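You operate a simulated robot arm through the tools that you are given. There is no shell and no other tool.

Carry out the task below with a simulated robot arm. There is one attempt and no reset: what you move stays moved.

TASK
Grease the top of the big stud's thread, then run the block nut down snug.
Fine: lid back on the can, brush back in its pot. Set down upright: brush. A coat counts when it lies all over at full strength: go over it till it gets no stronger.

The check looks at the end state, three seconds after you hand in, the way a careful person would. Anything else that was tipped, shoved, dropped, spilled or broken makes it a failure. A push-on lid holds only when it is set on centred and level and pressed home; a screw cap is set on level and turned clockwise until tight.

THE ROBOT
A 6-joint arm with a two-finger parallel gripper, fixed in place. Base frame: the origin is at the foot of the arm, x ahead of it, y to its left, z up; the work surface is at about z = 900. Lengths are in mm, angles in rad, forces in N, time in s.
With the tool pointing down near the work surface it reaches from about 240 to 640 mm from the base axis. Its first joint turns from -1.152 to 1.152 rad. Payload 2.7 kg.
The tool frame sits at the grasp point between the pads (the TCP): z along the fingers, y along the line on which they close. The tips reach 23 mm beyond it. The gripper opens to 94 mm. The fingers are 38 mm wide and 10 mm thick; the gripper's body (54 by 96 mm) begins 39 mm behind the TCP.
Orientation is told as [roll, pitch, yaw] about the base's x, y, z axes, in that order, counted from this pose: with the fingers straight down and closing along the base's y, the tool's x points along the base's -x, its y along +y and its z along -z.

THE INTERFACE
- The arm moves only by the tool send_rows. Its argument "deltas" is a list of rows, each a list of 6 numbers: the shift along the tool's x, y, z in units of 20 mm (1.0 is 20 mm), then the turn, a rotation vector about the tool's x, y, z in units of 8 degrees (1.0 is 8 degrees). In form: [[dx, dy, dz, wx, wy, wz], ...]. A call has 1 to 20 rows; each row shifts and turns the commanded pose from where the row before left it, along the tool's axes as they then stand. "gripper" is the opening, from 0 (shut) to 1 (fully open), set as the call begins (left out, the last holds). A call with a number of a shift or a turn outside -1 to 1 is refused whole. Rows are played at 5 a second. More than 50 mm and 0.15 rad between two rows, or a gripper value outside its range, and nothing of the call is played. A pose out of reach is approached as far as the arm can. The call stops where the force on the tool passes 90 N (or 10 N more than at its start, if that is more) or the arm is blocked; 0.2 s more then pass. The fingers move at their own pace (about 45 mm/s each) and stop on an object; they squeeze with about 31 N. The grip force told is the motor's: it shows also when the fingers shut on nothing. Time passes only in rows, and 0.2 s behind the last, so rows that do not move let the fingers close. It gives the time, the measured TCP pose, the force on the tool (base axes), the opening and the grip force at its end, in the units of the frame above (readings bear some noise), with the torque about the TCP (base axes, N m) and any sound that the robot's microphone picked up.
- Cameras (640 x 400 px; columns grow to the right, rows downward): "scene" is fixed at [77.4, -442.8, 1394.8]; the picture's right is [0.64, -0.77, 0.00], its down [-0.55, -0.45, -0.71] and it looks along [0.54, 0.45, -0.71] (base axes); focal length 214 px, centre (320, 200). "wrist" rides on the gripper at [87, 16, -75] in the tool frame; the picture's right is [-0.18, 0.98, 0.00], its down [-0.58, -0.11, -0.81] and it looks along [-0.79, -0.15, 0.59] (tool axes); focal length 243 px, centre (320, 200).
- capture(camera): a new picture of that camera. It takes no simulated time.
- pixel_to_xyz(camera, pixels): for up to 12 pixels [column, row] of the newest picture of that camera ("zoom" is the newest enlarged one), the place [x, y, z] in the base frame of the surface seen there, good to about 3 mm, but the place of the scene camera against the robot may be out by one fixed shift of up to 12 mm in any direction. It takes no simulated time.
- close_up(camera, box): a new picture of the part [left, top, right, bottom] of that camera's present view, enlarged. It takes no simulated time.
- sign_off(): hands the job in; it is judged then, once.

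Leave the gripper open and the arm clear of the work at the hand-in unless told otherwise.

The tools are called after ">>>" as name(argument=value, ...) on one line, values as JSON. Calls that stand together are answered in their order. send_rows: Moves the arm, as the interface text tells. Its arguments: {"type":"object","properties":{"deltas":{"type":"array"},"gripper":{"type":"number"}},"required":["deltas"]} The other tools are called the same way: capture (camera) takes a picture; pixel_to_xyz (camera, pixels) gives the place of the surface under pixels of a picture; close_up (camera, box) takes an enlarged picture of a part of a camera's view; sign_off () hands the job in.

At the start:

```text
t: 0.0
eef_pos: [351.8, 75.4, 1284.2]
tcp_rot: [0.003, -0.003, 0.0]
contact_force: [0.0, 0.5, -0.6]
ft_torque: [0.01, 0.02, -0.01]
gripper_width: 93.9
grasp_force: 0.1
```

scene: 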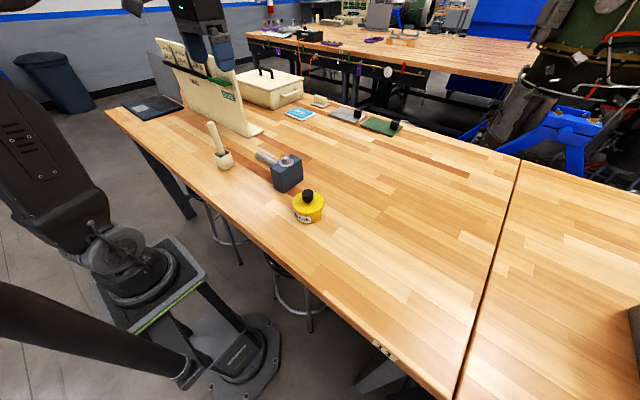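
wrist: 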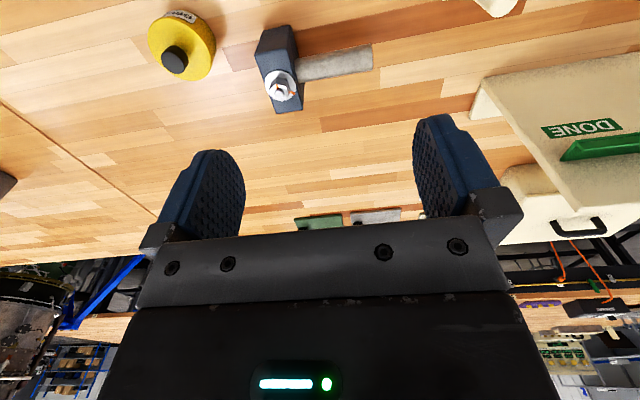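

I see a yellow can with a black knob lid near (308,205), a blue block with a stud near (287,170), and a brush in a pot near (220,150). I'll zoom in on them first.

>>> close_up(camera="scene", box=[240, 130, 350, 240])

>>> close_up(camera="scene", box=[180, 100, 280, 190])

>>> close_up(camera="wrist", box=[120, 0, 400, 140])

>>> close_up(camera="scene", box=[120, 40, 420, 160])

```text
3.64 times, centred on (295, 185) of scene
```

zoom: 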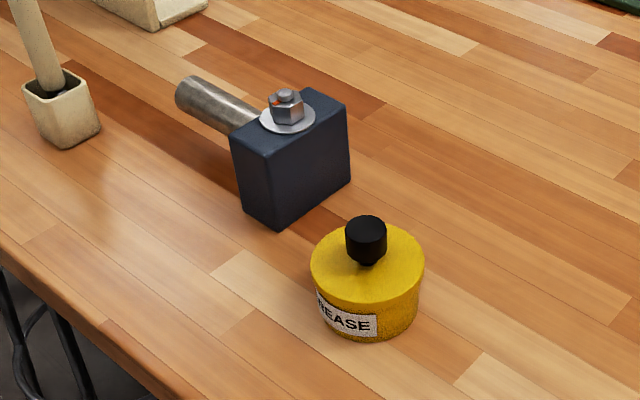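

```text
4.44 times, centred on (230, 145) of scene
```

zoom: 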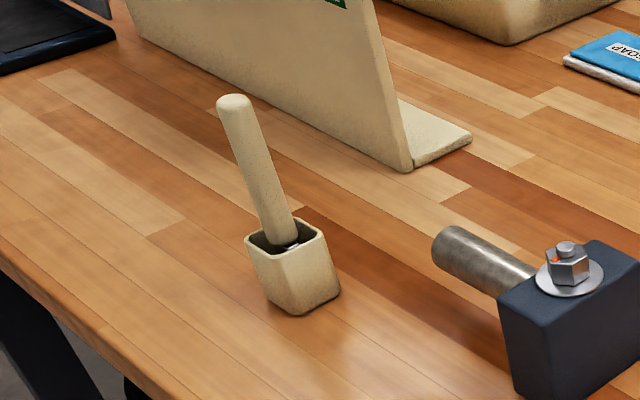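

```text
2.29 times, centred on (260, 70) of wrist
```

zoom: 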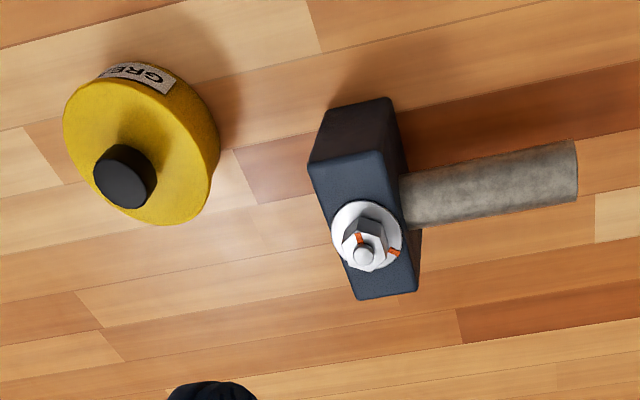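

```text
2.13 times, centred on (270, 100) of scene
```

zoom: 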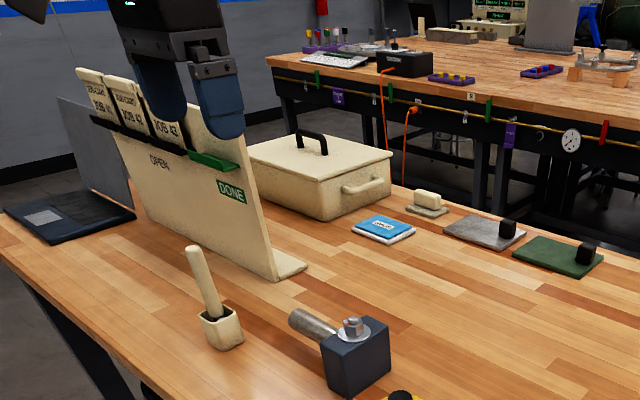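

Now I'll measure the main objects from both cameras: can, stud and nut, block, pot, and brush.

>>> pixel_to_xyz(camera="wrist", pixels=[[172, 57], [195, 55], [184, 83], [278, 92], [283, 80], [262, 60], [294, 60], [370, 55], [300, 68], [280, 110]])

>>> pixel_to_xyz(camera="scene", pixels=[[308, 192], [309, 210], [289, 156], [289, 165], [280, 190], [259, 157], [212, 125], [224, 150], [222, 160], [226, 168], [220, 155], [230, 153]])

```text
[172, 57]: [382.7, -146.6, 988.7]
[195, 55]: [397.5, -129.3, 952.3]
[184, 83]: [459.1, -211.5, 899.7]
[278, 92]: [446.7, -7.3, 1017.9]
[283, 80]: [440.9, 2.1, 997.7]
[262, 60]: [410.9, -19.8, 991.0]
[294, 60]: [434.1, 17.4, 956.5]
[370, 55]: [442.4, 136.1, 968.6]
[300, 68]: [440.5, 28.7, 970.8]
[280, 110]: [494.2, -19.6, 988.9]
```

```text
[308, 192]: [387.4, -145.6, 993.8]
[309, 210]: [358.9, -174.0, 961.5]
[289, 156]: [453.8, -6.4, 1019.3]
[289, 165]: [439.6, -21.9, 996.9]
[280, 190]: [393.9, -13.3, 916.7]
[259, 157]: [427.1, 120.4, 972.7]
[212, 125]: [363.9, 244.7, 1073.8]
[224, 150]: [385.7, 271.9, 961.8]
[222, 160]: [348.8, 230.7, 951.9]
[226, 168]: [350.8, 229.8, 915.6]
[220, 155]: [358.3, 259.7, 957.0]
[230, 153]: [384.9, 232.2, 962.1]
```

The block top is about z=990 and the stud is at about (447,-7). I'll lower and shift the gripper to bring the wrist camera about 250 mm from the stud. This keeps well clear of the block.

>>> send_rows(deltas=[[0.1, -0.3, 1, 0, 0, 0], [0.1, -0.3, 1, 0, 0, 0], [0.1, -0.3, 1, 0, 0, 0], [0.1, -0.3, 1, 0, 0, 0], [0.1, -0.3, 1, 0, 0, 0], [0.1, -0.3, 1, 0, 0, 0], [0.1, -0.3, 1, 0, 0, 0], [0.1, -0.3, 1, 0, 0, 0], [0, -0.3, 1, 0, 0, 0], [0, -0.3, 1, 0, 0, 0]])

>>> capture(camera="wrist")

>>> close_up(camera="wrist", box=[220, 100, 460, 250])

```text
t: 2.2
eef_pos: [334.9, 17.0, 1083.0]
tcp_rot: [0.001, -0.003, 0.0]
contact_force: [0.0, -0.2, 1.0]
ft_torque: [0.01, -0.02, 0.01]
gripper_width: 93.6
grasp_force: 0.2
```

```text
taken
```

wrist: 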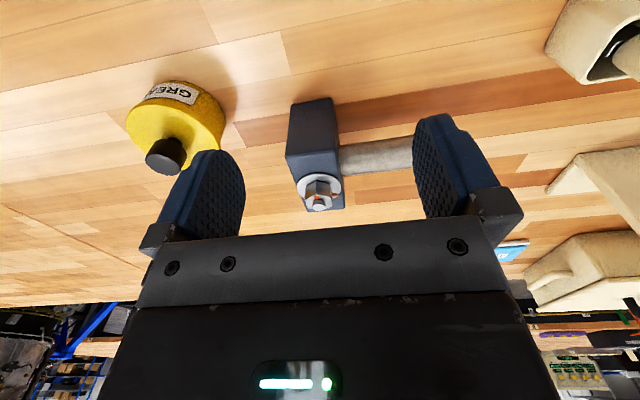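

```text
2.67 times, centred on (340, 175) of wrist
```

zoom: 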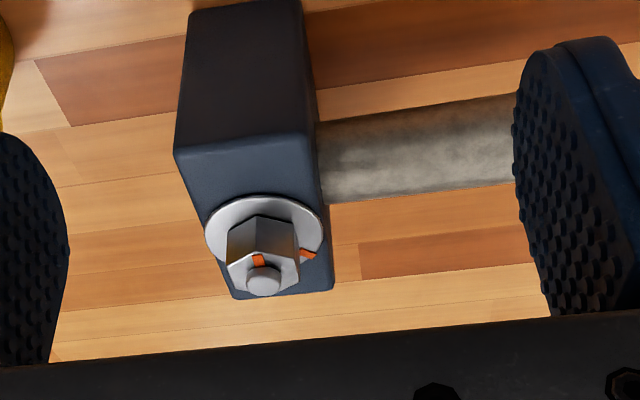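

The stud is vertical on the block, with a washer and hex nut that each carry an orange mark. I'll zoom right in from both cameras.

>>> close_up(camera="wrist", box=[290, 160, 350, 215])

>>> close_up(camera="scene", box=[270, 140, 310, 170])

>>> close_up(camera="wrist", box=[120, 70, 230, 180])

>>> close_up(camera="wrist", box=[520, 0, 640, 100])

```text
7.27 times, centred on (320, 188) of wrist
```

zoom: 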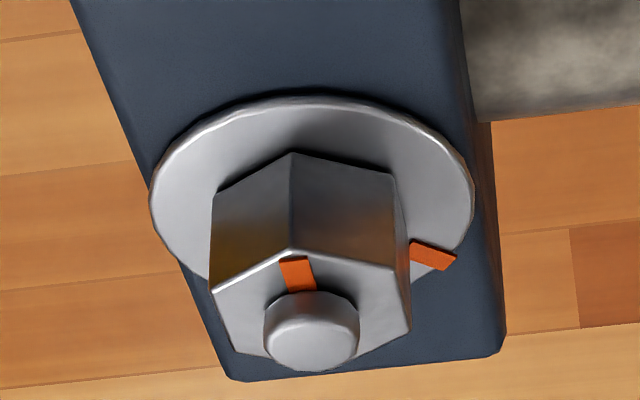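

```text
13.33 times, centred on (290, 155) of scene
```

zoom: 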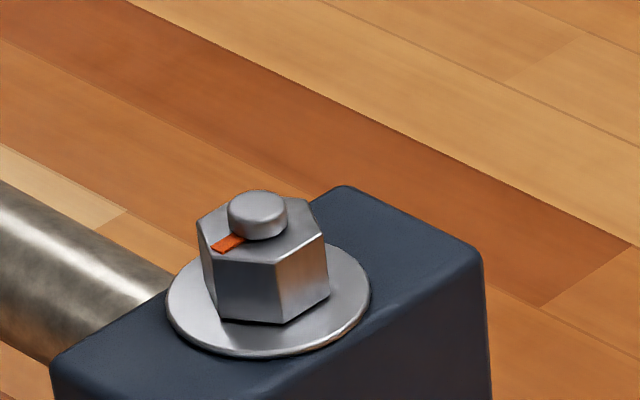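

```text
3.64 times, centred on (175, 125) of wrist
```

zoom: 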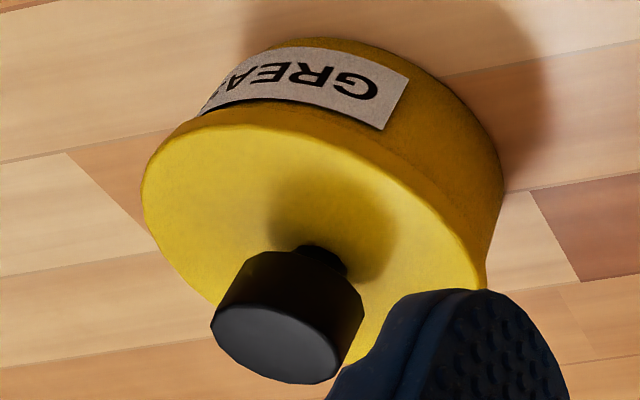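

```text
4.00 times, centred on (580, 50) of wrist
```

zoom: 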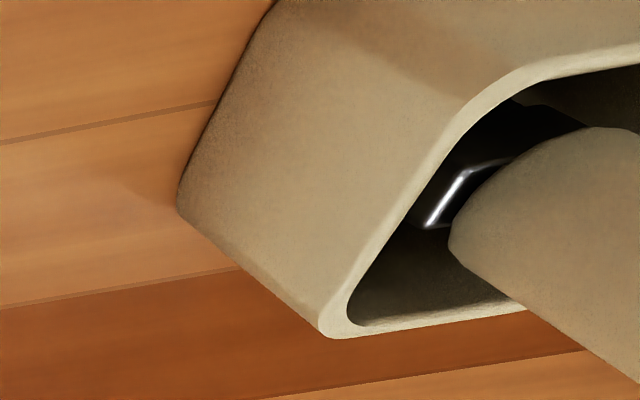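

I'll measure the nut corners, stud top, and washer mark from the wrist view, zoomed in.

>>> close_up(camera="wrist", box=[290, 160, 350, 215])

>>> pixel_to_xyz(camera="zoom", pixels=[[312, 345], [292, 252], [211, 292], [396, 268], [236, 352], [408, 330], [300, 275], [433, 256], [212, 195], [395, 180], [312, 300], [160, 200]])

```text
7.27 times, centred on (320, 188) of wrist
```

zoom: 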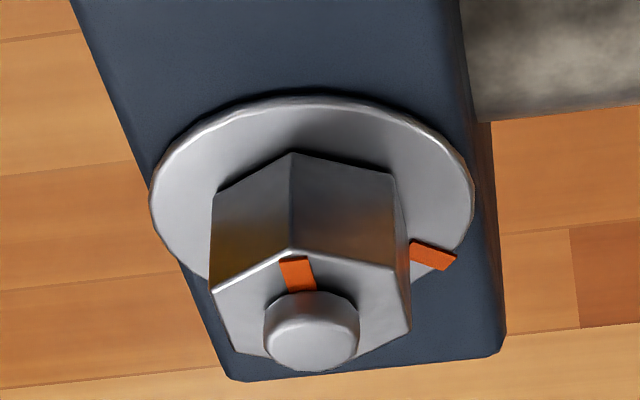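

```text
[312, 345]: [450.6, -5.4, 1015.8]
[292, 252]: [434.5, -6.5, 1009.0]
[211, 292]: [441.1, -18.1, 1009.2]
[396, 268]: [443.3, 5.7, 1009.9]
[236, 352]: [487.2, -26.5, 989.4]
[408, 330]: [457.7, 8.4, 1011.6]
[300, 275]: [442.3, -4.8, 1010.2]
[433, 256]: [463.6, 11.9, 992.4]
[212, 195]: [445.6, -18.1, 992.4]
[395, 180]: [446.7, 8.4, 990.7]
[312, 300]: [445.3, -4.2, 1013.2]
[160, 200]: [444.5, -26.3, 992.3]
```

The nut centre is about (449,-5). Its flats lie nearly along y, its top is z≈1010, and the stud top is z≈1016. Before I move toward the pot, I'll check where the card rack and toolbox stand.

>>> capture(camera="scene")

>>> pixel_to_xyz(camera="scene", pixels=[[262, 132], [250, 137], [200, 100], [160, 50], [215, 80], [180, 110], [240, 95], [300, 115], [150, 110], [212, 123], [221, 160], [240, 85]])

```text
taken
```

scene: 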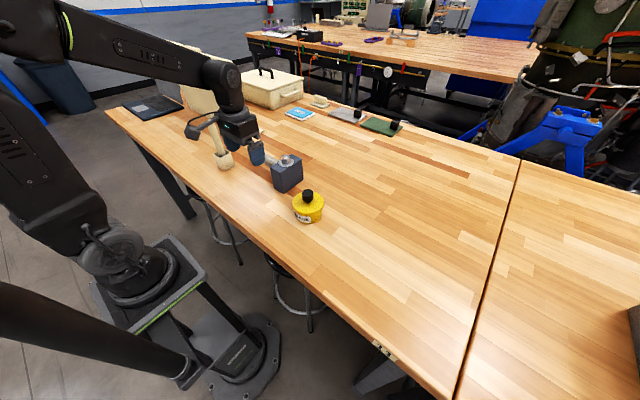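

```text
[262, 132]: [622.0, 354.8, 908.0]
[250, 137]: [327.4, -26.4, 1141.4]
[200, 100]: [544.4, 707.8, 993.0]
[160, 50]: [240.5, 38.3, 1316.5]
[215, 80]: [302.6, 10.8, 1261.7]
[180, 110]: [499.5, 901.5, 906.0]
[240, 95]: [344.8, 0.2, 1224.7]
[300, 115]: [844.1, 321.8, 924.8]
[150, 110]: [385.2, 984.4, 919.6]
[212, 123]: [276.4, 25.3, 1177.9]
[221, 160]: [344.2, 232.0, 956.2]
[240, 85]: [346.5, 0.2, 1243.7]
```

The rack is far enough away, at x>500 and y>350. I'll slide left at the current height to look at the pot and brush.

>>> send_rows(deltas=[[0.29, 0.96, -0.3, 0, 0, 0], [0.29, 0.96, -0.3, 0, 0, 0], [0.29, 0.96, -0.3, 0, 0, 0], [0.29, 0.96, -0.3, 0, 0, 0], [0.29, 0.96, 0, 0, 0, 0], [0.29, 0.96, 0, 0, 0, 0], [0.29, 0.96, 0, 0, 0, 0], [0.29, 0.96, 0, 0, 0, 0], [0.29, 0.96, 0, 0, 0, 0], [0.29, 0.96, 0, 0, 0, 0], [0.29, 0.96, 0, 0, 0, 0], [0.29, 0.96, 0, 0, 0, 0], [0.29, 0.96, 0, 0, 0, 0]])

>>> capture(camera="wrist")

>>> capture(camera="scene")

```text
t: 5.0
eef_pos: [261.1, 267.6, 1109.1]
tcp_rot: [0.004, -0.001, 0.001]
contact_force: [0.1, 0.5, -1.4]
ft_torque: [-0.02, 0.04, 0.02]
gripper_width: 93.7
grasp_force: 0.2
```

```text
taken
```

wrist: 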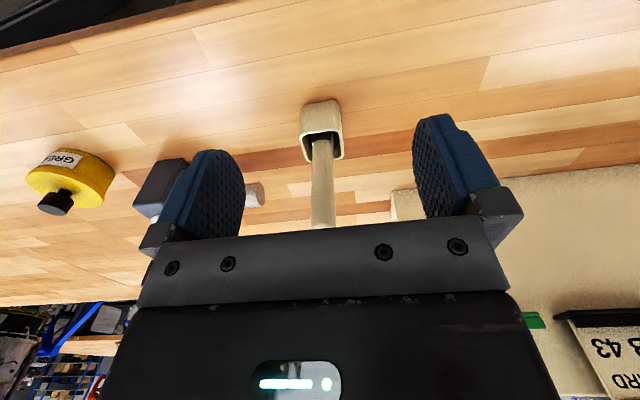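

```text
taken
```

scene: 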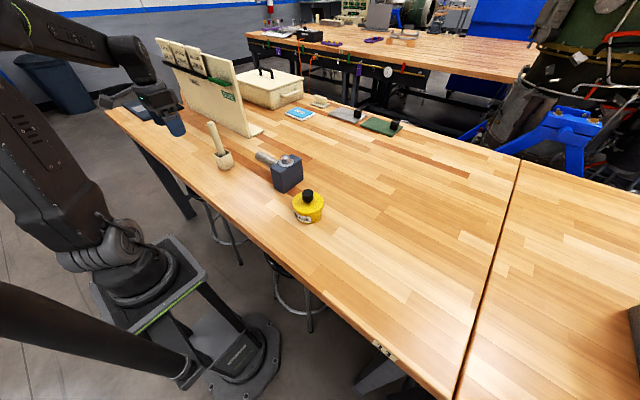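

The brush stands in the pot, with the pot rim near (322,140) and the handle running down to (322,228). I'll zoom in and measure.

>>> close_up(camera="wrist", box=[280, 90, 370, 235])

>>> pixel_to_xyz(camera="wrist", pixels=[[303, 137], [340, 137], [305, 158], [342, 156], [320, 102], [316, 185], [324, 185], [334, 185], [313, 220], [324, 220], [335, 220], [323, 150]])

```text
2.76 times, centred on (325, 162) of wrist
```

zoom: 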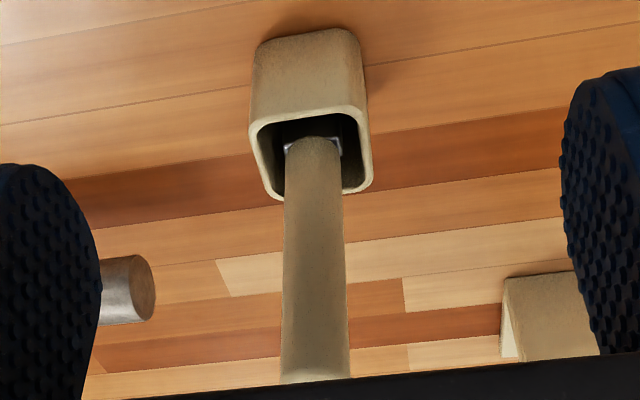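

```text
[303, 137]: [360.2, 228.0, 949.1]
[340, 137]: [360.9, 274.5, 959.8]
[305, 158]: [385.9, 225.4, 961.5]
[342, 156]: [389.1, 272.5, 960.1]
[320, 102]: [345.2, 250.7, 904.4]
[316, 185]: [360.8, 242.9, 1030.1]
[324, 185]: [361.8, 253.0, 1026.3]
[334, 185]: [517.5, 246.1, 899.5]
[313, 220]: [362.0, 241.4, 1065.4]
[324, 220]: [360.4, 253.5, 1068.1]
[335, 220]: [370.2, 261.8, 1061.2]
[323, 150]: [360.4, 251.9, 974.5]
```

The handle is about 21 mm across, vertical, with its axis near (371,252). The pot rim is at z≈960. I'll rise to see the handle's top end.

>>> send_rows(deltas=[[0, 0, -1, 0, 0, 0], [0, 0, -1, 0, 0, 0], [0, 0, -1, 0, 0, 0], [0, 0, -1, 0, 0, 0], [0, 0, -1, 0, 0, 0], [0, 0, -1, 0, 0, 0]])

>>> capture(camera="wrist")

>>> close_up(camera="wrist", box=[280, 60, 380, 160])

```text
t: 6.4
eef_pos: [259.7, 267.2, 1230.4]
tcp_rot: [0.002, -0.001, 0.0]
contact_force: [0.8, -0.4, -0.2]
ft_torque: [0.01, 0.0, -0.01]
gripper_width: 94.0
grasp_force: 0.0
```

```text
taken
```

wrist: 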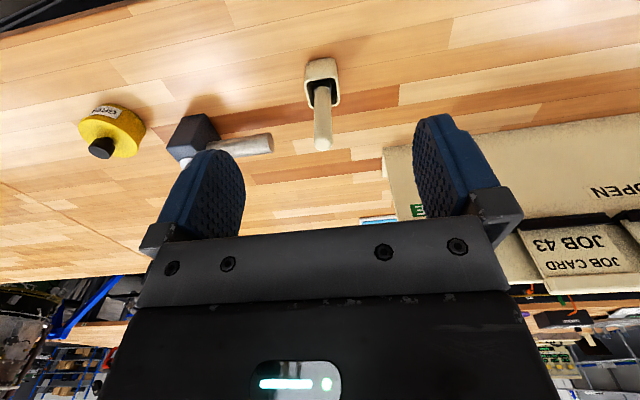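

```text
4.00 times, centred on (330, 110) of wrist
```

zoom: 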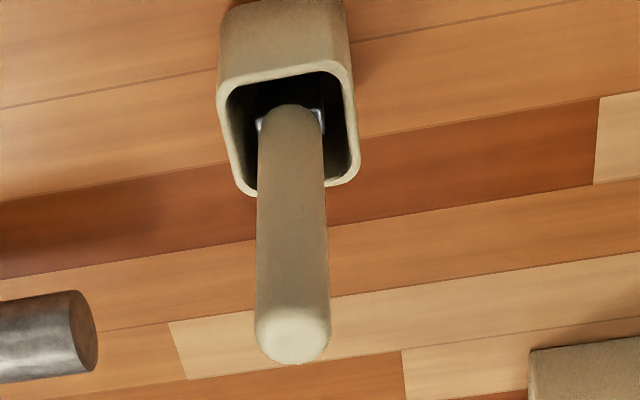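

>>> pixel_to_xyz(camera="zoom", pixels=[[293, 335], [260, 330], [326, 330], [292, 305], [290, 355], [290, 120], [290, 200], [243, 190], [225, 85], [345, 75], [350, 180], [300, 70]])

>>> close_up(camera="wrist", box=[60, 80, 160, 180])

```text
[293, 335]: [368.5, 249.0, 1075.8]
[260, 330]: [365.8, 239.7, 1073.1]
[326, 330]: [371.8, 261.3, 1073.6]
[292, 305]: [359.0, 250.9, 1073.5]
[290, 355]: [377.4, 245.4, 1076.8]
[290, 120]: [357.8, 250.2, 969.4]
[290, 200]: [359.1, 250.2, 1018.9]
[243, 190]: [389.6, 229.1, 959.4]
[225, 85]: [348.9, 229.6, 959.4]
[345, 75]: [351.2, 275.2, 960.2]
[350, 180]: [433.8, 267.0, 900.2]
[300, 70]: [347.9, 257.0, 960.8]
```

```text
4.00 times, centred on (110, 130) of wrist
```

zoom: 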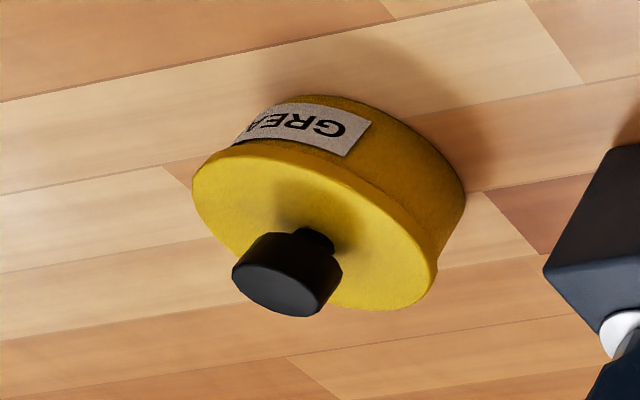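

The brush axis is at (369,250) with its top at z≈1076. The pot is centred there too. Next I'll move over to look at the can.

>>> send_rows(deltas=[[0, -1, 0, 0, 0, 0], [0, -1, 0, 0, 0, 0], [0, -1, 0, 0, 0, 0], [0, -1, 0, 0, 0, 0], [0, -1, 0, 0, 0, 0], [0, -1, 0, 0, 0, 0], [0, -1, 0, 0, 0, 0], [0, -1, 0, 0, 0, 0], [0, -1, 0, 0, 0, 0], [0, -1, 0, 0, 0, 0], [0, -1, 0, 0, 0, 0], [0, -1, 0, 0, 0, 0], [0, -1, 0, 0, 0, 0], [0, -1, 0, 0, 0, 0], [0, -1, 0, 0, 0, 0], [0, -1, 0, 0, 0, 0], [0, -1, 0, 0, 0, 0], [0, -1, 0, 0, 0, 0], [0, -1, 0, 0, 0, 0]])

>>> send_rows(deltas=[[0, -0.2, 1, 0, 0, 0], [0, 0, 1, 0, 0, 0], [0, 0, 1, 0, 0, 0], [0, 0, 1, 0, 0, 0], [0, 0, 1, 0, 0, 0], [0, 0, 1, 0, 0, 0]])

>>> capture(camera="wrist")

```text
t: 10.4
eef_pos: [260.6, -114.9, 1227.9]
tcp_rot: [0.002, -0.002, 0.001]
contact_force: [-0.5, -0.3, 0.0]
ft_torque: [-0.01, 0.02, 0.03]
gripper_width: 94.0
grasp_force: 0.0
```

```text
t: 11.8
eef_pos: [261.5, -117.8, 1105.1]
tcp_rot: [0.001, -0.004, 0.001]
contact_force: [-0.4, 0.0, -0.2]
ft_torque: [-0.02, 0.0, 0.01]
gripper_width: 94.0
grasp_force: 0.0
```

```text
taken
```

wrist: 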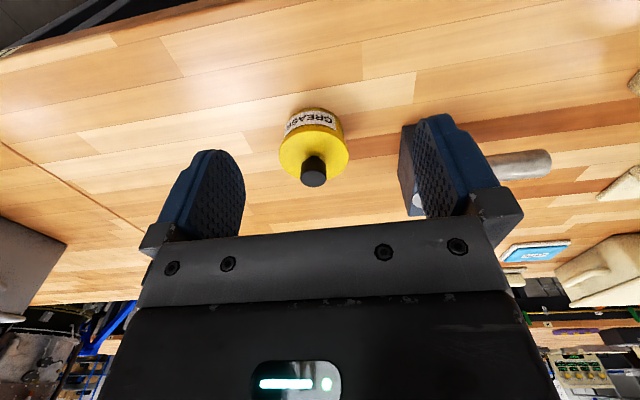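

The can is centred near (314,150). I'll zoom in and measure the lid and knob.

>>> close_up(camera="wrist", box=[265, 95, 365, 195])

>>> pixel_to_xyz(camera="wrist", pixels=[[314, 180], [303, 178], [325, 178], [314, 164], [279, 150], [349, 150], [335, 177], [290, 178], [314, 120], [314, 136], [314, 186]])

>>> close_up(camera="scene", box=[285, 180, 335, 230])

```text
4.00 times, centred on (315, 145) of wrist
```

zoom: 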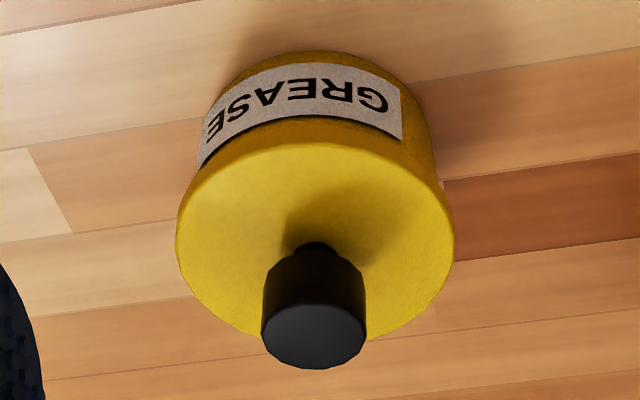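

```text
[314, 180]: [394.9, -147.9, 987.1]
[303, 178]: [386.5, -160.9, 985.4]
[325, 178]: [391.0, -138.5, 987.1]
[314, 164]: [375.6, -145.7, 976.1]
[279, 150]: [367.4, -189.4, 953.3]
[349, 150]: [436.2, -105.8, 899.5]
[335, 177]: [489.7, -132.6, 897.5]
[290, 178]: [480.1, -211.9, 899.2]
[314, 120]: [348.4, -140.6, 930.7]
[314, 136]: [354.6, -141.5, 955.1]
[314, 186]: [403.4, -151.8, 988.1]
```

```text
8.00 times, centred on (310, 205) of scene
```

zoom: 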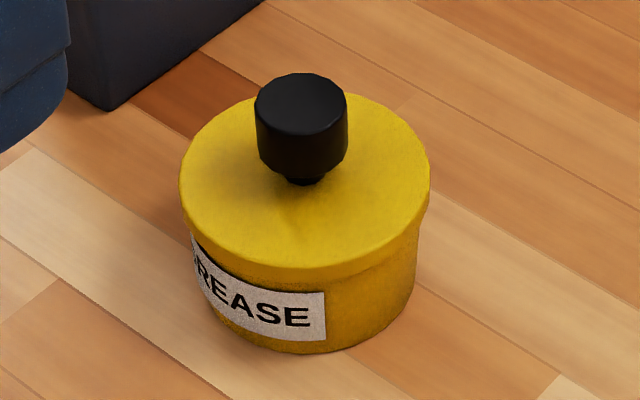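

I'll take more precise points on the lid edge and knob.

>>> close_up(camera="wrist", box=[265, 95, 365, 195])

>>> pixel_to_xyz(camera="zoom", pixels=[[185, 225], [447, 225], [315, 148], [230, 315], [415, 305], [270, 325], [360, 325], [314, 308], [316, 362], [315, 335], [250, 165], [385, 165]])

```text
4.00 times, centred on (315, 145) of wrist
```

zoom: 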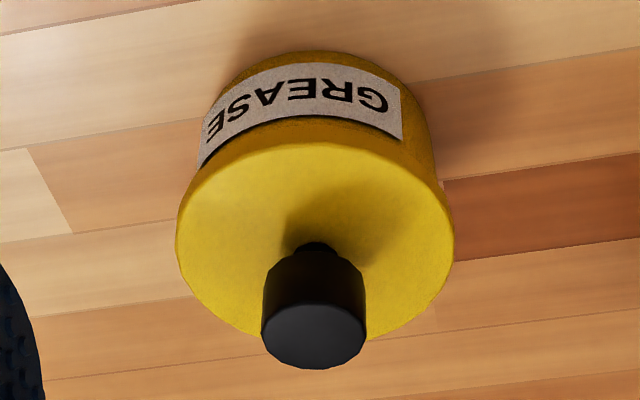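

```text
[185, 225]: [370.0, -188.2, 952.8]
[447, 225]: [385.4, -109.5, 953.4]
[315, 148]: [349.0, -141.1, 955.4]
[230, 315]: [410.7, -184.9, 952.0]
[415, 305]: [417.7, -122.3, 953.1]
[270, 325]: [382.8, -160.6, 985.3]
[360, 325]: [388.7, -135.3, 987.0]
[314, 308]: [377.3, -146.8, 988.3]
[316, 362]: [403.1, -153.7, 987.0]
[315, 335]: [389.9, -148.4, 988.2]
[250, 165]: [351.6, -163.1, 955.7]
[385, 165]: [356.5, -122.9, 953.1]
```

The knob centre is about (389.5,-149), spanning z 966–988, and the lid top is at z 955. I'll go above it first and then descend so the fingertips stay about 5 mm clear of the lid.

>>> send_rows(deltas=[[-0.8, -0.2, 0.4, 0, 0, 0], [-0.8, -0.2, 0.4, 0, 0, 0], [-0.8, -0.2, 0.4, 0, 0, 0], [-0.8, -0.2, 0.4, 0, 0, 0], [-0.8, -0.2, 0.4, 0, 0, 0], [-0.8, -0.2, 0.4, 0, 0, 0], [-0.8, -0.2, 0.4, 0, 0, 0], [-0.8, -0.16, 0.4, 0, 0, 0]], gripper=0.6)

>>> capture(camera="wrist")

>>> close_up(camera="scene", box=[260, 140, 360, 240])

```text
t: 13.6
eef_pos: [384.8, -149.7, 1045.1]
tcp_rot: [0.0, -0.001, 0.0]
contact_force: [-0.7, 0.2, 0.0]
ft_torque: [0.02, 0.0, -0.02]
gripper_width: 56.4
grasp_force: 0.0
```

```text
taken
```

wrist: 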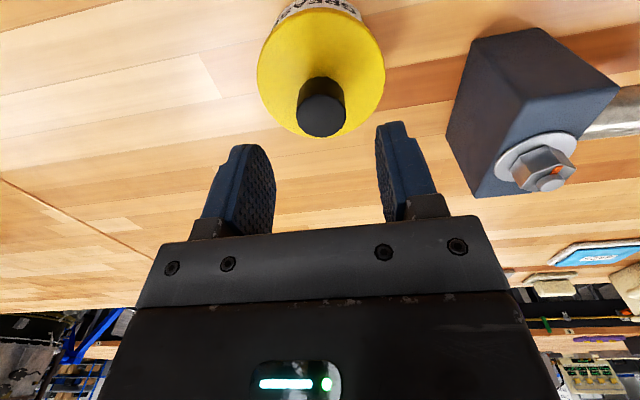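

```text
4.00 times, centred on (310, 190) of scene
```

zoom: 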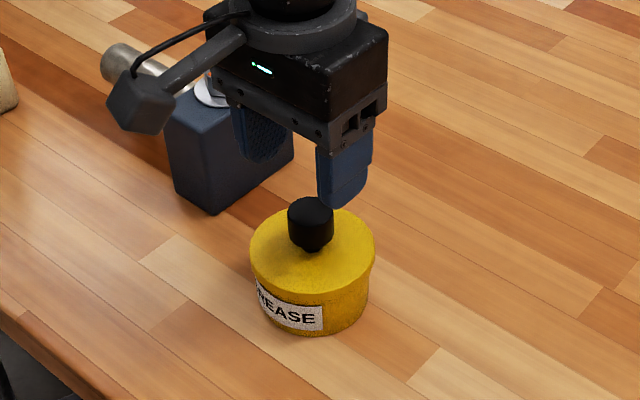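

I'll recheck the knob from this closer view, at about (321,117) in the wrist picture.

>>> close_up(camera="wrist", box=[250, 40, 400, 150])

>>> pixel_to_xyz(camera="wrist", pixels=[[299, 114], [344, 114], [321, 98], [321, 134], [321, 116], [308, 102], [334, 102], [310, 130], [334, 130], [260, 70], [383, 70], [321, 8]])

```text
3.64 times, centred on (325, 95) of wrist
```

zoom: 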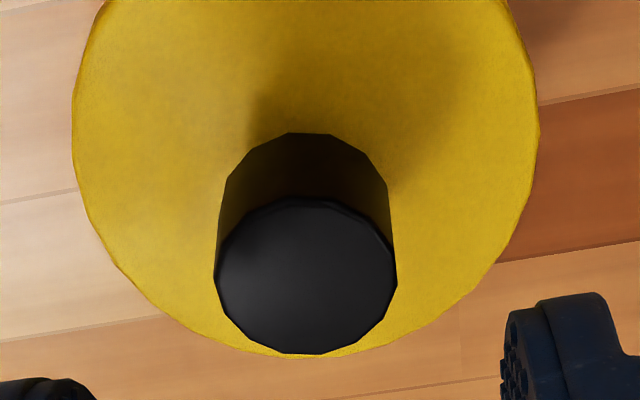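

```text
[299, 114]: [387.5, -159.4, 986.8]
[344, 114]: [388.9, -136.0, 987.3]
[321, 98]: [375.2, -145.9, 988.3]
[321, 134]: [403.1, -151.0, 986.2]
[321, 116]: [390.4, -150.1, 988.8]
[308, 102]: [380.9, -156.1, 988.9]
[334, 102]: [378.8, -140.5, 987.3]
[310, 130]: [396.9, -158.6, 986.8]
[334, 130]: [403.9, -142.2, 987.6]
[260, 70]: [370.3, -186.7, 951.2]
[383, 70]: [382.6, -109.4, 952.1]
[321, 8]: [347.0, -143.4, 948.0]
```

The knob centre is (389.3,-148.5). I'll nudge 4 mm forward and descend 60 mm.

>>> send_rows(deltas=[[-0.2, 0.05, 0.8, 0, 0, 0], [0, 0, 0.8, 0, 0, 0], [0, 0, 0.8, 0, 0, 0], [0, 0, 0.6, 0, 0, 0], [0, 0, 0, 0, 0, 0]])

>>> capture(camera="wrist")

>>> close_up(camera="scene", box=[270, 150, 350, 230])

```text
t: 14.8
eef_pos: [391.7, -146.4, 983.1]
tcp_rot: [0.001, -0.003, 0.0]
contact_force: [-0.3, -0.1, -0.4]
ft_torque: [0.05, -0.01, -0.02]
gripper_width: 56.2
grasp_force: 0.1
```

```text
taken
```

wrist: 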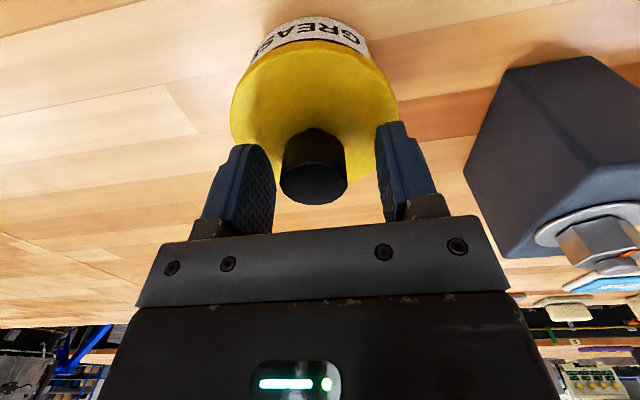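

```text
5.00 times, centred on (310, 190) of scene
```

zoom: 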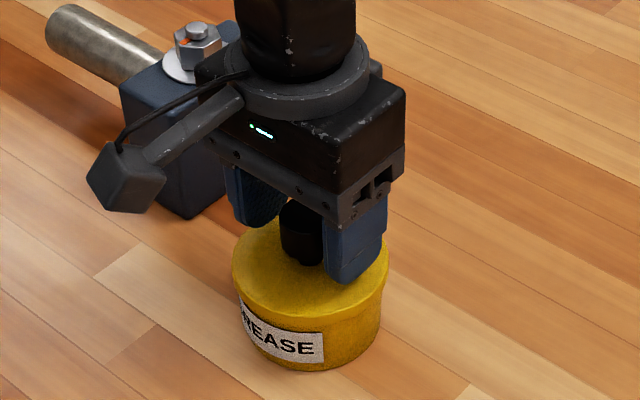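

The knob sits about 2.5 mm to the -y side of the finger midpoint. I'll shift by that much and close on it.

>>> send_rows(deltas=[[0, -0.12, 0, 0, 0, 0], [0, 0, 0, 0, 0, 0]])

>>> send_rows(deltas=[[0, 0, 0, 0, 0, 0], [0, 0, 0, 0, 0, 0], [0, 0, 0, 0, 0, 0], [0, 0, 0, 0, 0, 0], [0, 0, 0, 0, 0, 0]], gripper=0.0)

>>> capture(camera="wrist")

```text
t: 15.4
eef_pos: [392.3, -149.8, 983.9]
tcp_rot: [0.003, -0.001, -0.002]
contact_force: [-0.5, -0.5, 0.2]
ft_torque: [-0.01, -0.02, 0.02]
gripper_width: 56.3
grasp_force: 0.0
```

```text
t: 16.6
eef_pos: [392.8, -151.7, 983.7]
tcp_rot: [0.001, -0.003, 0.0]
contact_force: [0.2, 1.3, -0.6]
ft_torque: [-0.19, 0.02, 0.01]
gripper_width: 31.0
grasp_force: 31.1
```

```text
taken
```

wrist: 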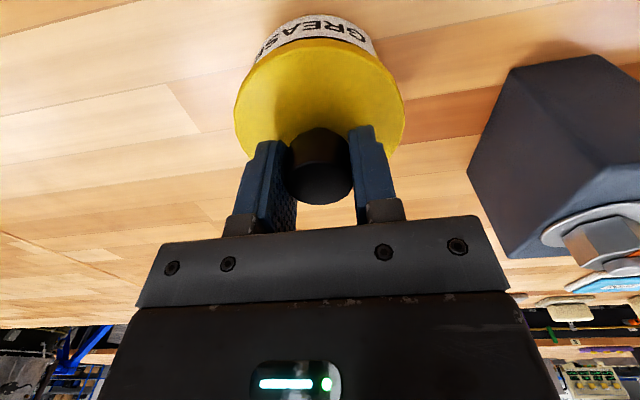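

I've gripped the knob at 31 mm with 31 N. Now I'll lift slowly and watch the force to see whether the lid pulls off.

>>> send_rows(deltas=[[0, 0, -0.1, 0, 0, 0], [0, 0, -0.1, 0, 0, 0], [0, 0, -0.1, 0, 0, 0]])

>>> close_up(camera="scene", box=[270, 150, 350, 230])

```text
t: 17.4
eef_pos: [391.5, -151.8, 988.7]
tcp_rot: [0.001, -0.002, -0.001]
contact_force: [-1.2, -0.2, -0.5]
ft_torque: [-0.01, -0.04, -0.02]
gripper_width: 30.6
grasp_force: 30.8
heard: pop
```

```text
5.00 times, centred on (310, 190) of scene
```

zoom: 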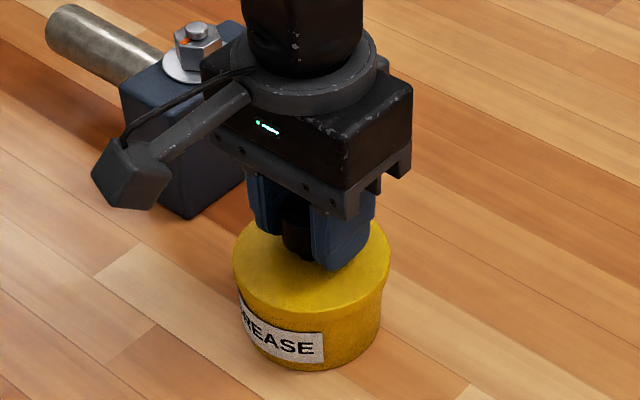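

There was a pop, so the lid came off its press fit. I'll lift it straight up.

>>> send_rows(deltas=[[0, 0, -0.3, 0, 0, 0], [0, 0, -0.5, 0, 0, 0], [0, 0, -0.7, 0, 0, 0], [0, 0, -0.8, 0, 0, 0], [0, 0, -0.8, 0, 0, 0]])

>>> close_up(camera="scene", box=[260, 140, 360, 240])

>>> capture(camera="wrist")

```text
t: 18.6
eef_pos: [392.1, -149.9, 1052.6]
tcp_rot: [0.0, -0.001, 0.0]
contact_force: [1.3, -0.6, -0.5]
ft_torque: [-0.01, 0.0, -0.02]
gripper_width: 31.1
grasp_force: 31.1
```

```text
4.00 times, centred on (310, 190) of scene
```

zoom: 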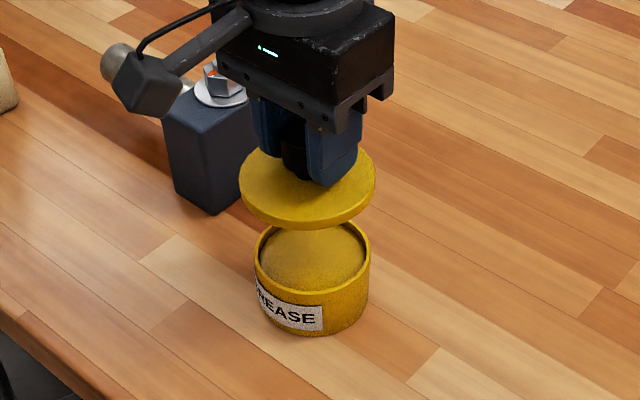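

```text
taken
```

wrist: 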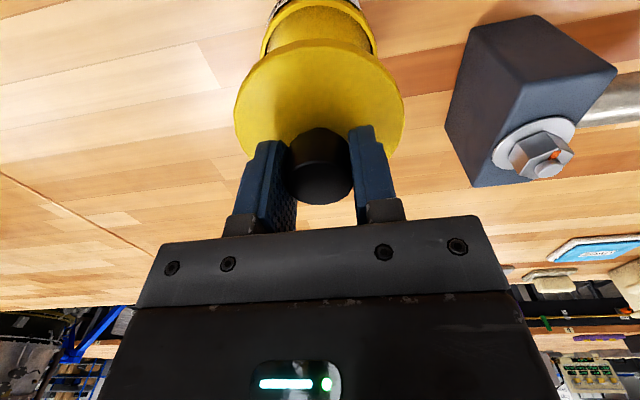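

The lid is off and grease is visible in the can. I'll carry the lid to free table at about (392,-280) and lower it until it touches.

>>> send_rows(deltas=[[0, -0.9, 0, 0, 0, 0], [0, -0.9, 0, 0, 0, 0], [0, -0.9, 0, 0, 0, 0], [0, -0.9, 0, 0, 0, 0], [0, -0.9, 0, 0, 0, 0], [0, -0.9, 0, 0, 0, 0], [0, -0.9, 0, 0, 0, 0], [0, 0, 0.8, 0, 0, 0], [0, 0, 0.8, 0, 0, 0], [0, 0, 0.8, 0, 0, 0], [0, 0, 0.8, 0, 0, 0], [0, 0, 0.8, 0, 0, 0], [0, 0, 0.8, 0, 0, 0]])

>>> close_up(camera="scene", box=[260, 150, 400, 290])

```text
t: 21.4
eef_pos: [392.4, -278.8, 954.1]
tcp_rot: [0.002, -0.001, -0.001]
contact_force: [1.1, -0.3, -0.4]
ft_torque: [-0.05, 0.01, 0.01]
gripper_width: 31.1
grasp_force: 30.6
```

```text
2.86 times, centred on (330, 220) of scene
```

zoom: 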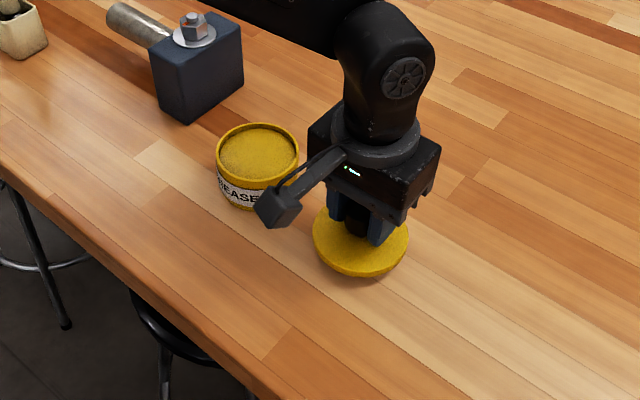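

The lid is about 10–15 mm above the table. I'll go down gently.

>>> send_rows(deltas=[[0, 0, 0.2, 0, 0, 0], [0, 0, 0.2, 0, 0, 0]])

>>> send_rows(deltas=[[0, 0, 0.1, 0, 0, 0], [0, 0, 0.1, 0, 0, 0]])

>>> close_up(camera="scene", box=[310, 200, 370, 260])

```text
t: 22.0
eef_pos: [392.6, -276.9, 947.4]
tcp_rot: [0.003, 0.0, -0.001]
contact_force: [-0.4, 0.0, -0.7]
ft_torque: [0.03, 0.01, 0.01]
gripper_width: 30.8
grasp_force: 31.2
```

```text
t: 22.6
eef_pos: [392.4, -276.2, 943.2]
tcp_rot: [0.002, -0.001, -0.002]
contact_force: [-0.2, -0.9, -1.2]
ft_torque: [0.0, 0.02, 0.03]
gripper_width: 31.0
grasp_force: 31.5
```

```text
6.67 times, centred on (340, 230) of scene
```

zoom: 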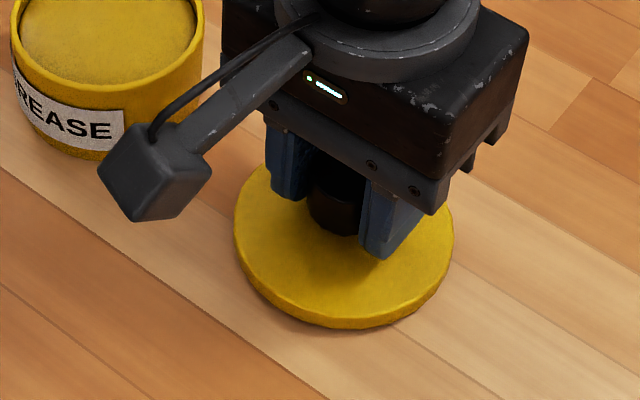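

>>> send_rows(deltas=[[0, 0, 0.1, 0, 0, 0], [0, 0, 0, 0, 0, 0]])

>>> send_rows(deltas=[[0, 0, 0.1, 0, 0, 0], [0, 0, 0, 0, 0, 0]])

```text
t: 23.2
eef_pos: [393.3, -277.6, 941.2]
tcp_rot: [0.001, -0.002, -0.001]
contact_force: [-0.1, -0.3, -1.6]
ft_torque: [0.02, -0.01, 0.01]
gripper_width: 30.8
grasp_force: 31.1
```

```text
t: 23.8
eef_pos: [391.3, -277.2, 939.5]
tcp_rot: [0.001, -0.002, 0.0]
contact_force: [0.3, 0.1, -1.3]
ft_torque: [-0.04, 0.0, 0.0]
gripper_width: 30.8
grasp_force: 31.0
```

No contact yet. I'll keep going in small steps.

>>> send_rows(deltas=[[0, 0, 0.1, 0, 0, 0], [0, 0, 0, 0, 0, 0]])

>>> send_rows(deltas=[[0, 0, 0.1, 0, 0, 0], [0, 0, 0, 0, 0, 0]])

>>> close_up(camera="scene", box=[310, 200, 370, 260])

```text
t: 24.4
eef_pos: [392.5, -278.8, 939.0]
tcp_rot: [-0.001, -0.003, 0.0]
contact_force: [-5.5, 3.3, 20.2]
ft_torque: [0.24, 0.53, 0.01]
gripper_width: 31.0
grasp_force: 31.3
```

```text
t: 25.0
eef_pos: [393.4, -277.1, 936.6]
tcp_rot: [-0.002, -0.006, 0.001]
contact_force: [-2.0, 1.2, 24.5]
ft_torque: [0.26, -0.01, -0.01]
gripper_width: 30.9
grasp_force: 31.2
```

```text
6.67 times, centred on (340, 230) of scene
```

zoom: 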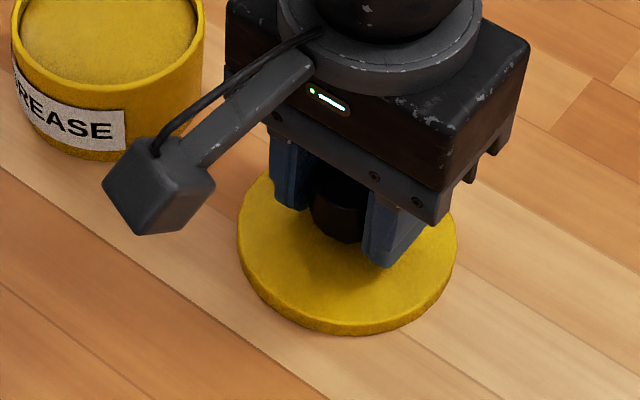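

The lid is on the table at 24 N, TCP z≈937. I'll open to release and rise.

>>> send_rows(deltas=[[0, 0, -0.05, 0, 0, 0], [0, 0, 0, 0, 0, 0], [0, 0, 0, 0, 0, 0]], gripper=0.6)

>>> send_rows(deltas=[[0, 0, -0.3, 0, 0, 0], [0, 0, -0.7, 0, 0, 0], [0, 0, -1, 0, 0, 0], [0, 0, -1, 0, 0, 0], [0, 0, -1, 0, 0, 0], [0, 0, -1, 0, 0, 0], [0, 0, -1, 0, 0, 0]])

>>> capture(camera="wrist")

>>> close_up(camera="scene", box=[260, 150, 400, 290])

```text
t: 25.8
eef_pos: [391.8, -276.3, 937.1]
tcp_rot: [0.001, -0.002, 0.0]
contact_force: [0.5, 0.0, 0.1]
ft_torque: [0.01, 0.02, -0.01]
gripper_width: 56.6
grasp_force: 0.0
```

```text
t: 27.4
eef_pos: [394.8, -277.2, 1057.4]
tcp_rot: [0.001, -0.003, 0.0]
contact_force: [-0.3, -0.4, -0.5]
ft_torque: [0.0, 0.0, 0.0]
gripper_width: 56.6
grasp_force: 0.0
```

```text
taken
```

wrist: 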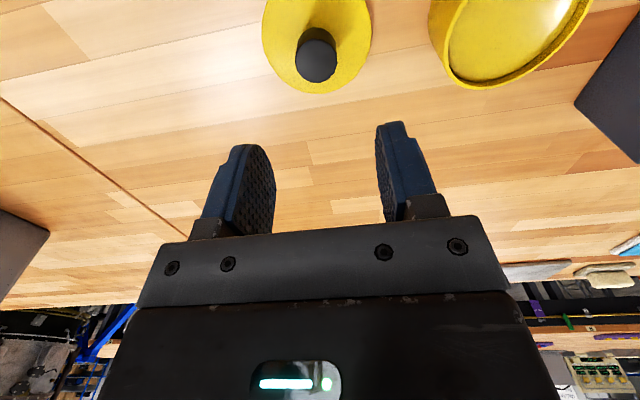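

```text
2.86 times, centred on (330, 220) of scene
```

zoom: 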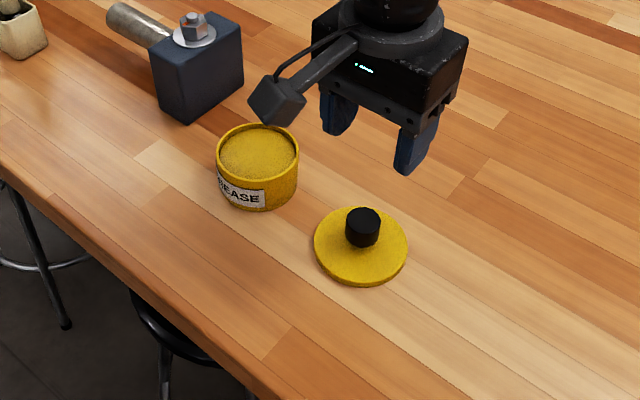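

The lid sits flat with its knob up. I'll raise and move back to view into the open can and find the grease level and rim.

>>> send_rows(deltas=[[0.7, 1, -0.6, 0, 0, 0], [0.7, 1, -0.6, 0, 0, 0], [0.7, 1, -0.6, 0, 0, 0], [0.7, 1, -0.6, 0, 0, 0], [0.7, 1, -0.6, 0, 0, 0], [0.7, 1, -0.5, 0, 0, 0], [0.5, 1, -0.5, 0, 0, 0], [0, 1, 0, 0, 0, 0]])

>>> capture(camera="wrist")

>>> close_up(camera="wrist", box=[260, 60, 380, 160])

```text
t: 29.2
eef_pos: [297.4, -118.6, 1136.9]
tcp_rot: [0.001, -0.003, 0.001]
contact_force: [-0.1, 0.0, -0.4]
ft_torque: [-0.01, 0.01, -0.02]
gripper_width: 56.4
grasp_force: 0.0
```

```text
taken
```

wrist: 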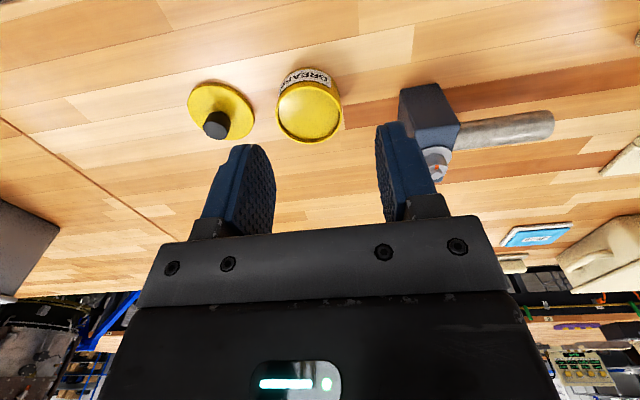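

```text
4.00 times, centred on (320, 110) of wrist
```

zoom: 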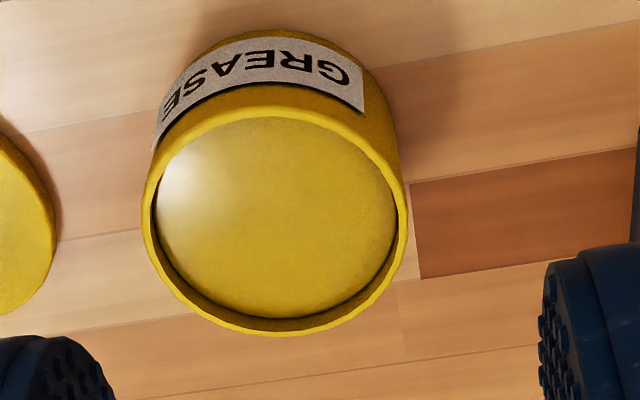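

>>> pixel_to_xyz(camera="zoom", pixels=[[275, 109], [148, 210], [402, 210], [275, 332], [275, 210], [275, 150], [210, 210], [340, 210], [275, 280], [55, 220]])

```text
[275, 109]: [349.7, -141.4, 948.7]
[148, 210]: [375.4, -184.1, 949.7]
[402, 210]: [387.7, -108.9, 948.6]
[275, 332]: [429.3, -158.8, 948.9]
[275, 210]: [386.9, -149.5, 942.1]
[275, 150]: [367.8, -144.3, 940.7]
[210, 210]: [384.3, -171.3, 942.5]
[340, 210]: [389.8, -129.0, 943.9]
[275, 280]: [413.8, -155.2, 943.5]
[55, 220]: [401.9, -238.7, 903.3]
```

The can rim is at z≈949, centre (389.5,-149), radius about 39, with the grease surface at z≈942. Now I'll carry the open gripper over to above the brush, staying at tip height above 1110.

>>> send_rows(deltas=[[0, 0.97, -0.1, 0, 0, 0], [0, 0.97, 0, 0, 0, 0], [0, 0.97, 0, 0, 0, 0], [0, 0.97, 0, 0, 0, 0], [0, 0.97, 0, 0, 0, 0], [0, 0.97, 0, 0, 0, 0], [0, 0.97, 0, 0, 0, 0], [0, 0.97, 0, 0, 0, 0], [0, 0.97, 0, 0, 0, 0], [0, 0.97, 0, 0, 0, 0], [0, 0.97, 0, 0, 0, 0], [0, 0.97, 0, 0, 0, 0], [0, 0.97, 0, 0, 0, 0], [0, 0.97, 0, 0, 0, 0], [0, 0.97, 0, 0, 0, 0], [0, 0.97, 0, 0, 0, 0], [0, 0.97, 0, 0, 0, 0], [0, 0.97, 0, 0, 0, 0], [0, 0.97, 0, 0, 0, 0]], gripper=0.7)

>>> capture(camera="wrist")

```text
t: 33.2
eef_pos: [296.4, 251.3, 1137.2]
tcp_rot: [0.003, -0.001, -0.001]
contact_force: [0.1, 0.4, 0.6]
ft_torque: [-0.02, -0.02, 0.03]
gripper_width: 66.0
grasp_force: 0.0
```

```text
taken
```

wrist: 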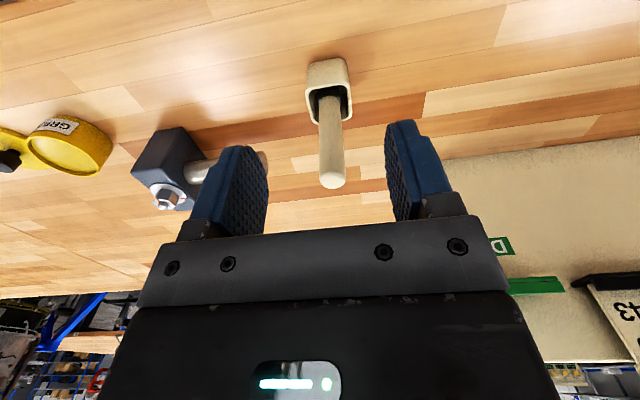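

The handle top is at (332,182). I'll measure it again from here.

>>> close_up(camera="wrist", box=[290, 50, 370, 200])

>>> pixel_to_xyz(camera="wrist", pixels=[[320, 178], [344, 178], [332, 172], [332, 186], [332, 180], [318, 122], [343, 122], [331, 100], [317, 60], [330, 150]])

```text
2.67 times, centred on (330, 125) of wrist
```

zoom: 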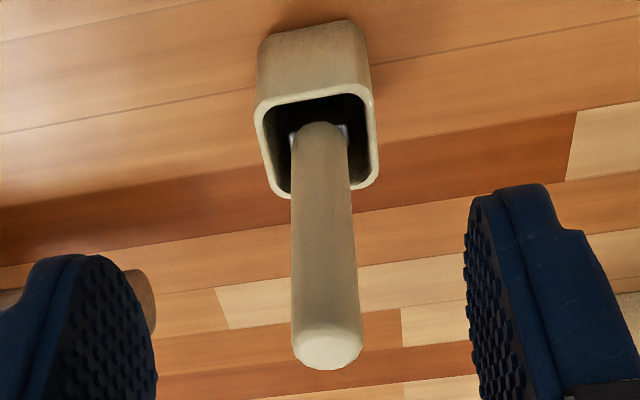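

```text
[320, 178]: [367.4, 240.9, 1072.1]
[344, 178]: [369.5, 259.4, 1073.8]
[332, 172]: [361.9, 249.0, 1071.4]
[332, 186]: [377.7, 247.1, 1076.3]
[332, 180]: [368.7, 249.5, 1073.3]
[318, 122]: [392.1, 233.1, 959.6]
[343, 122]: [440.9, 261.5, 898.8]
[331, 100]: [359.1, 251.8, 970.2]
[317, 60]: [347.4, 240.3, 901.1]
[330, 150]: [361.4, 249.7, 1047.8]
```

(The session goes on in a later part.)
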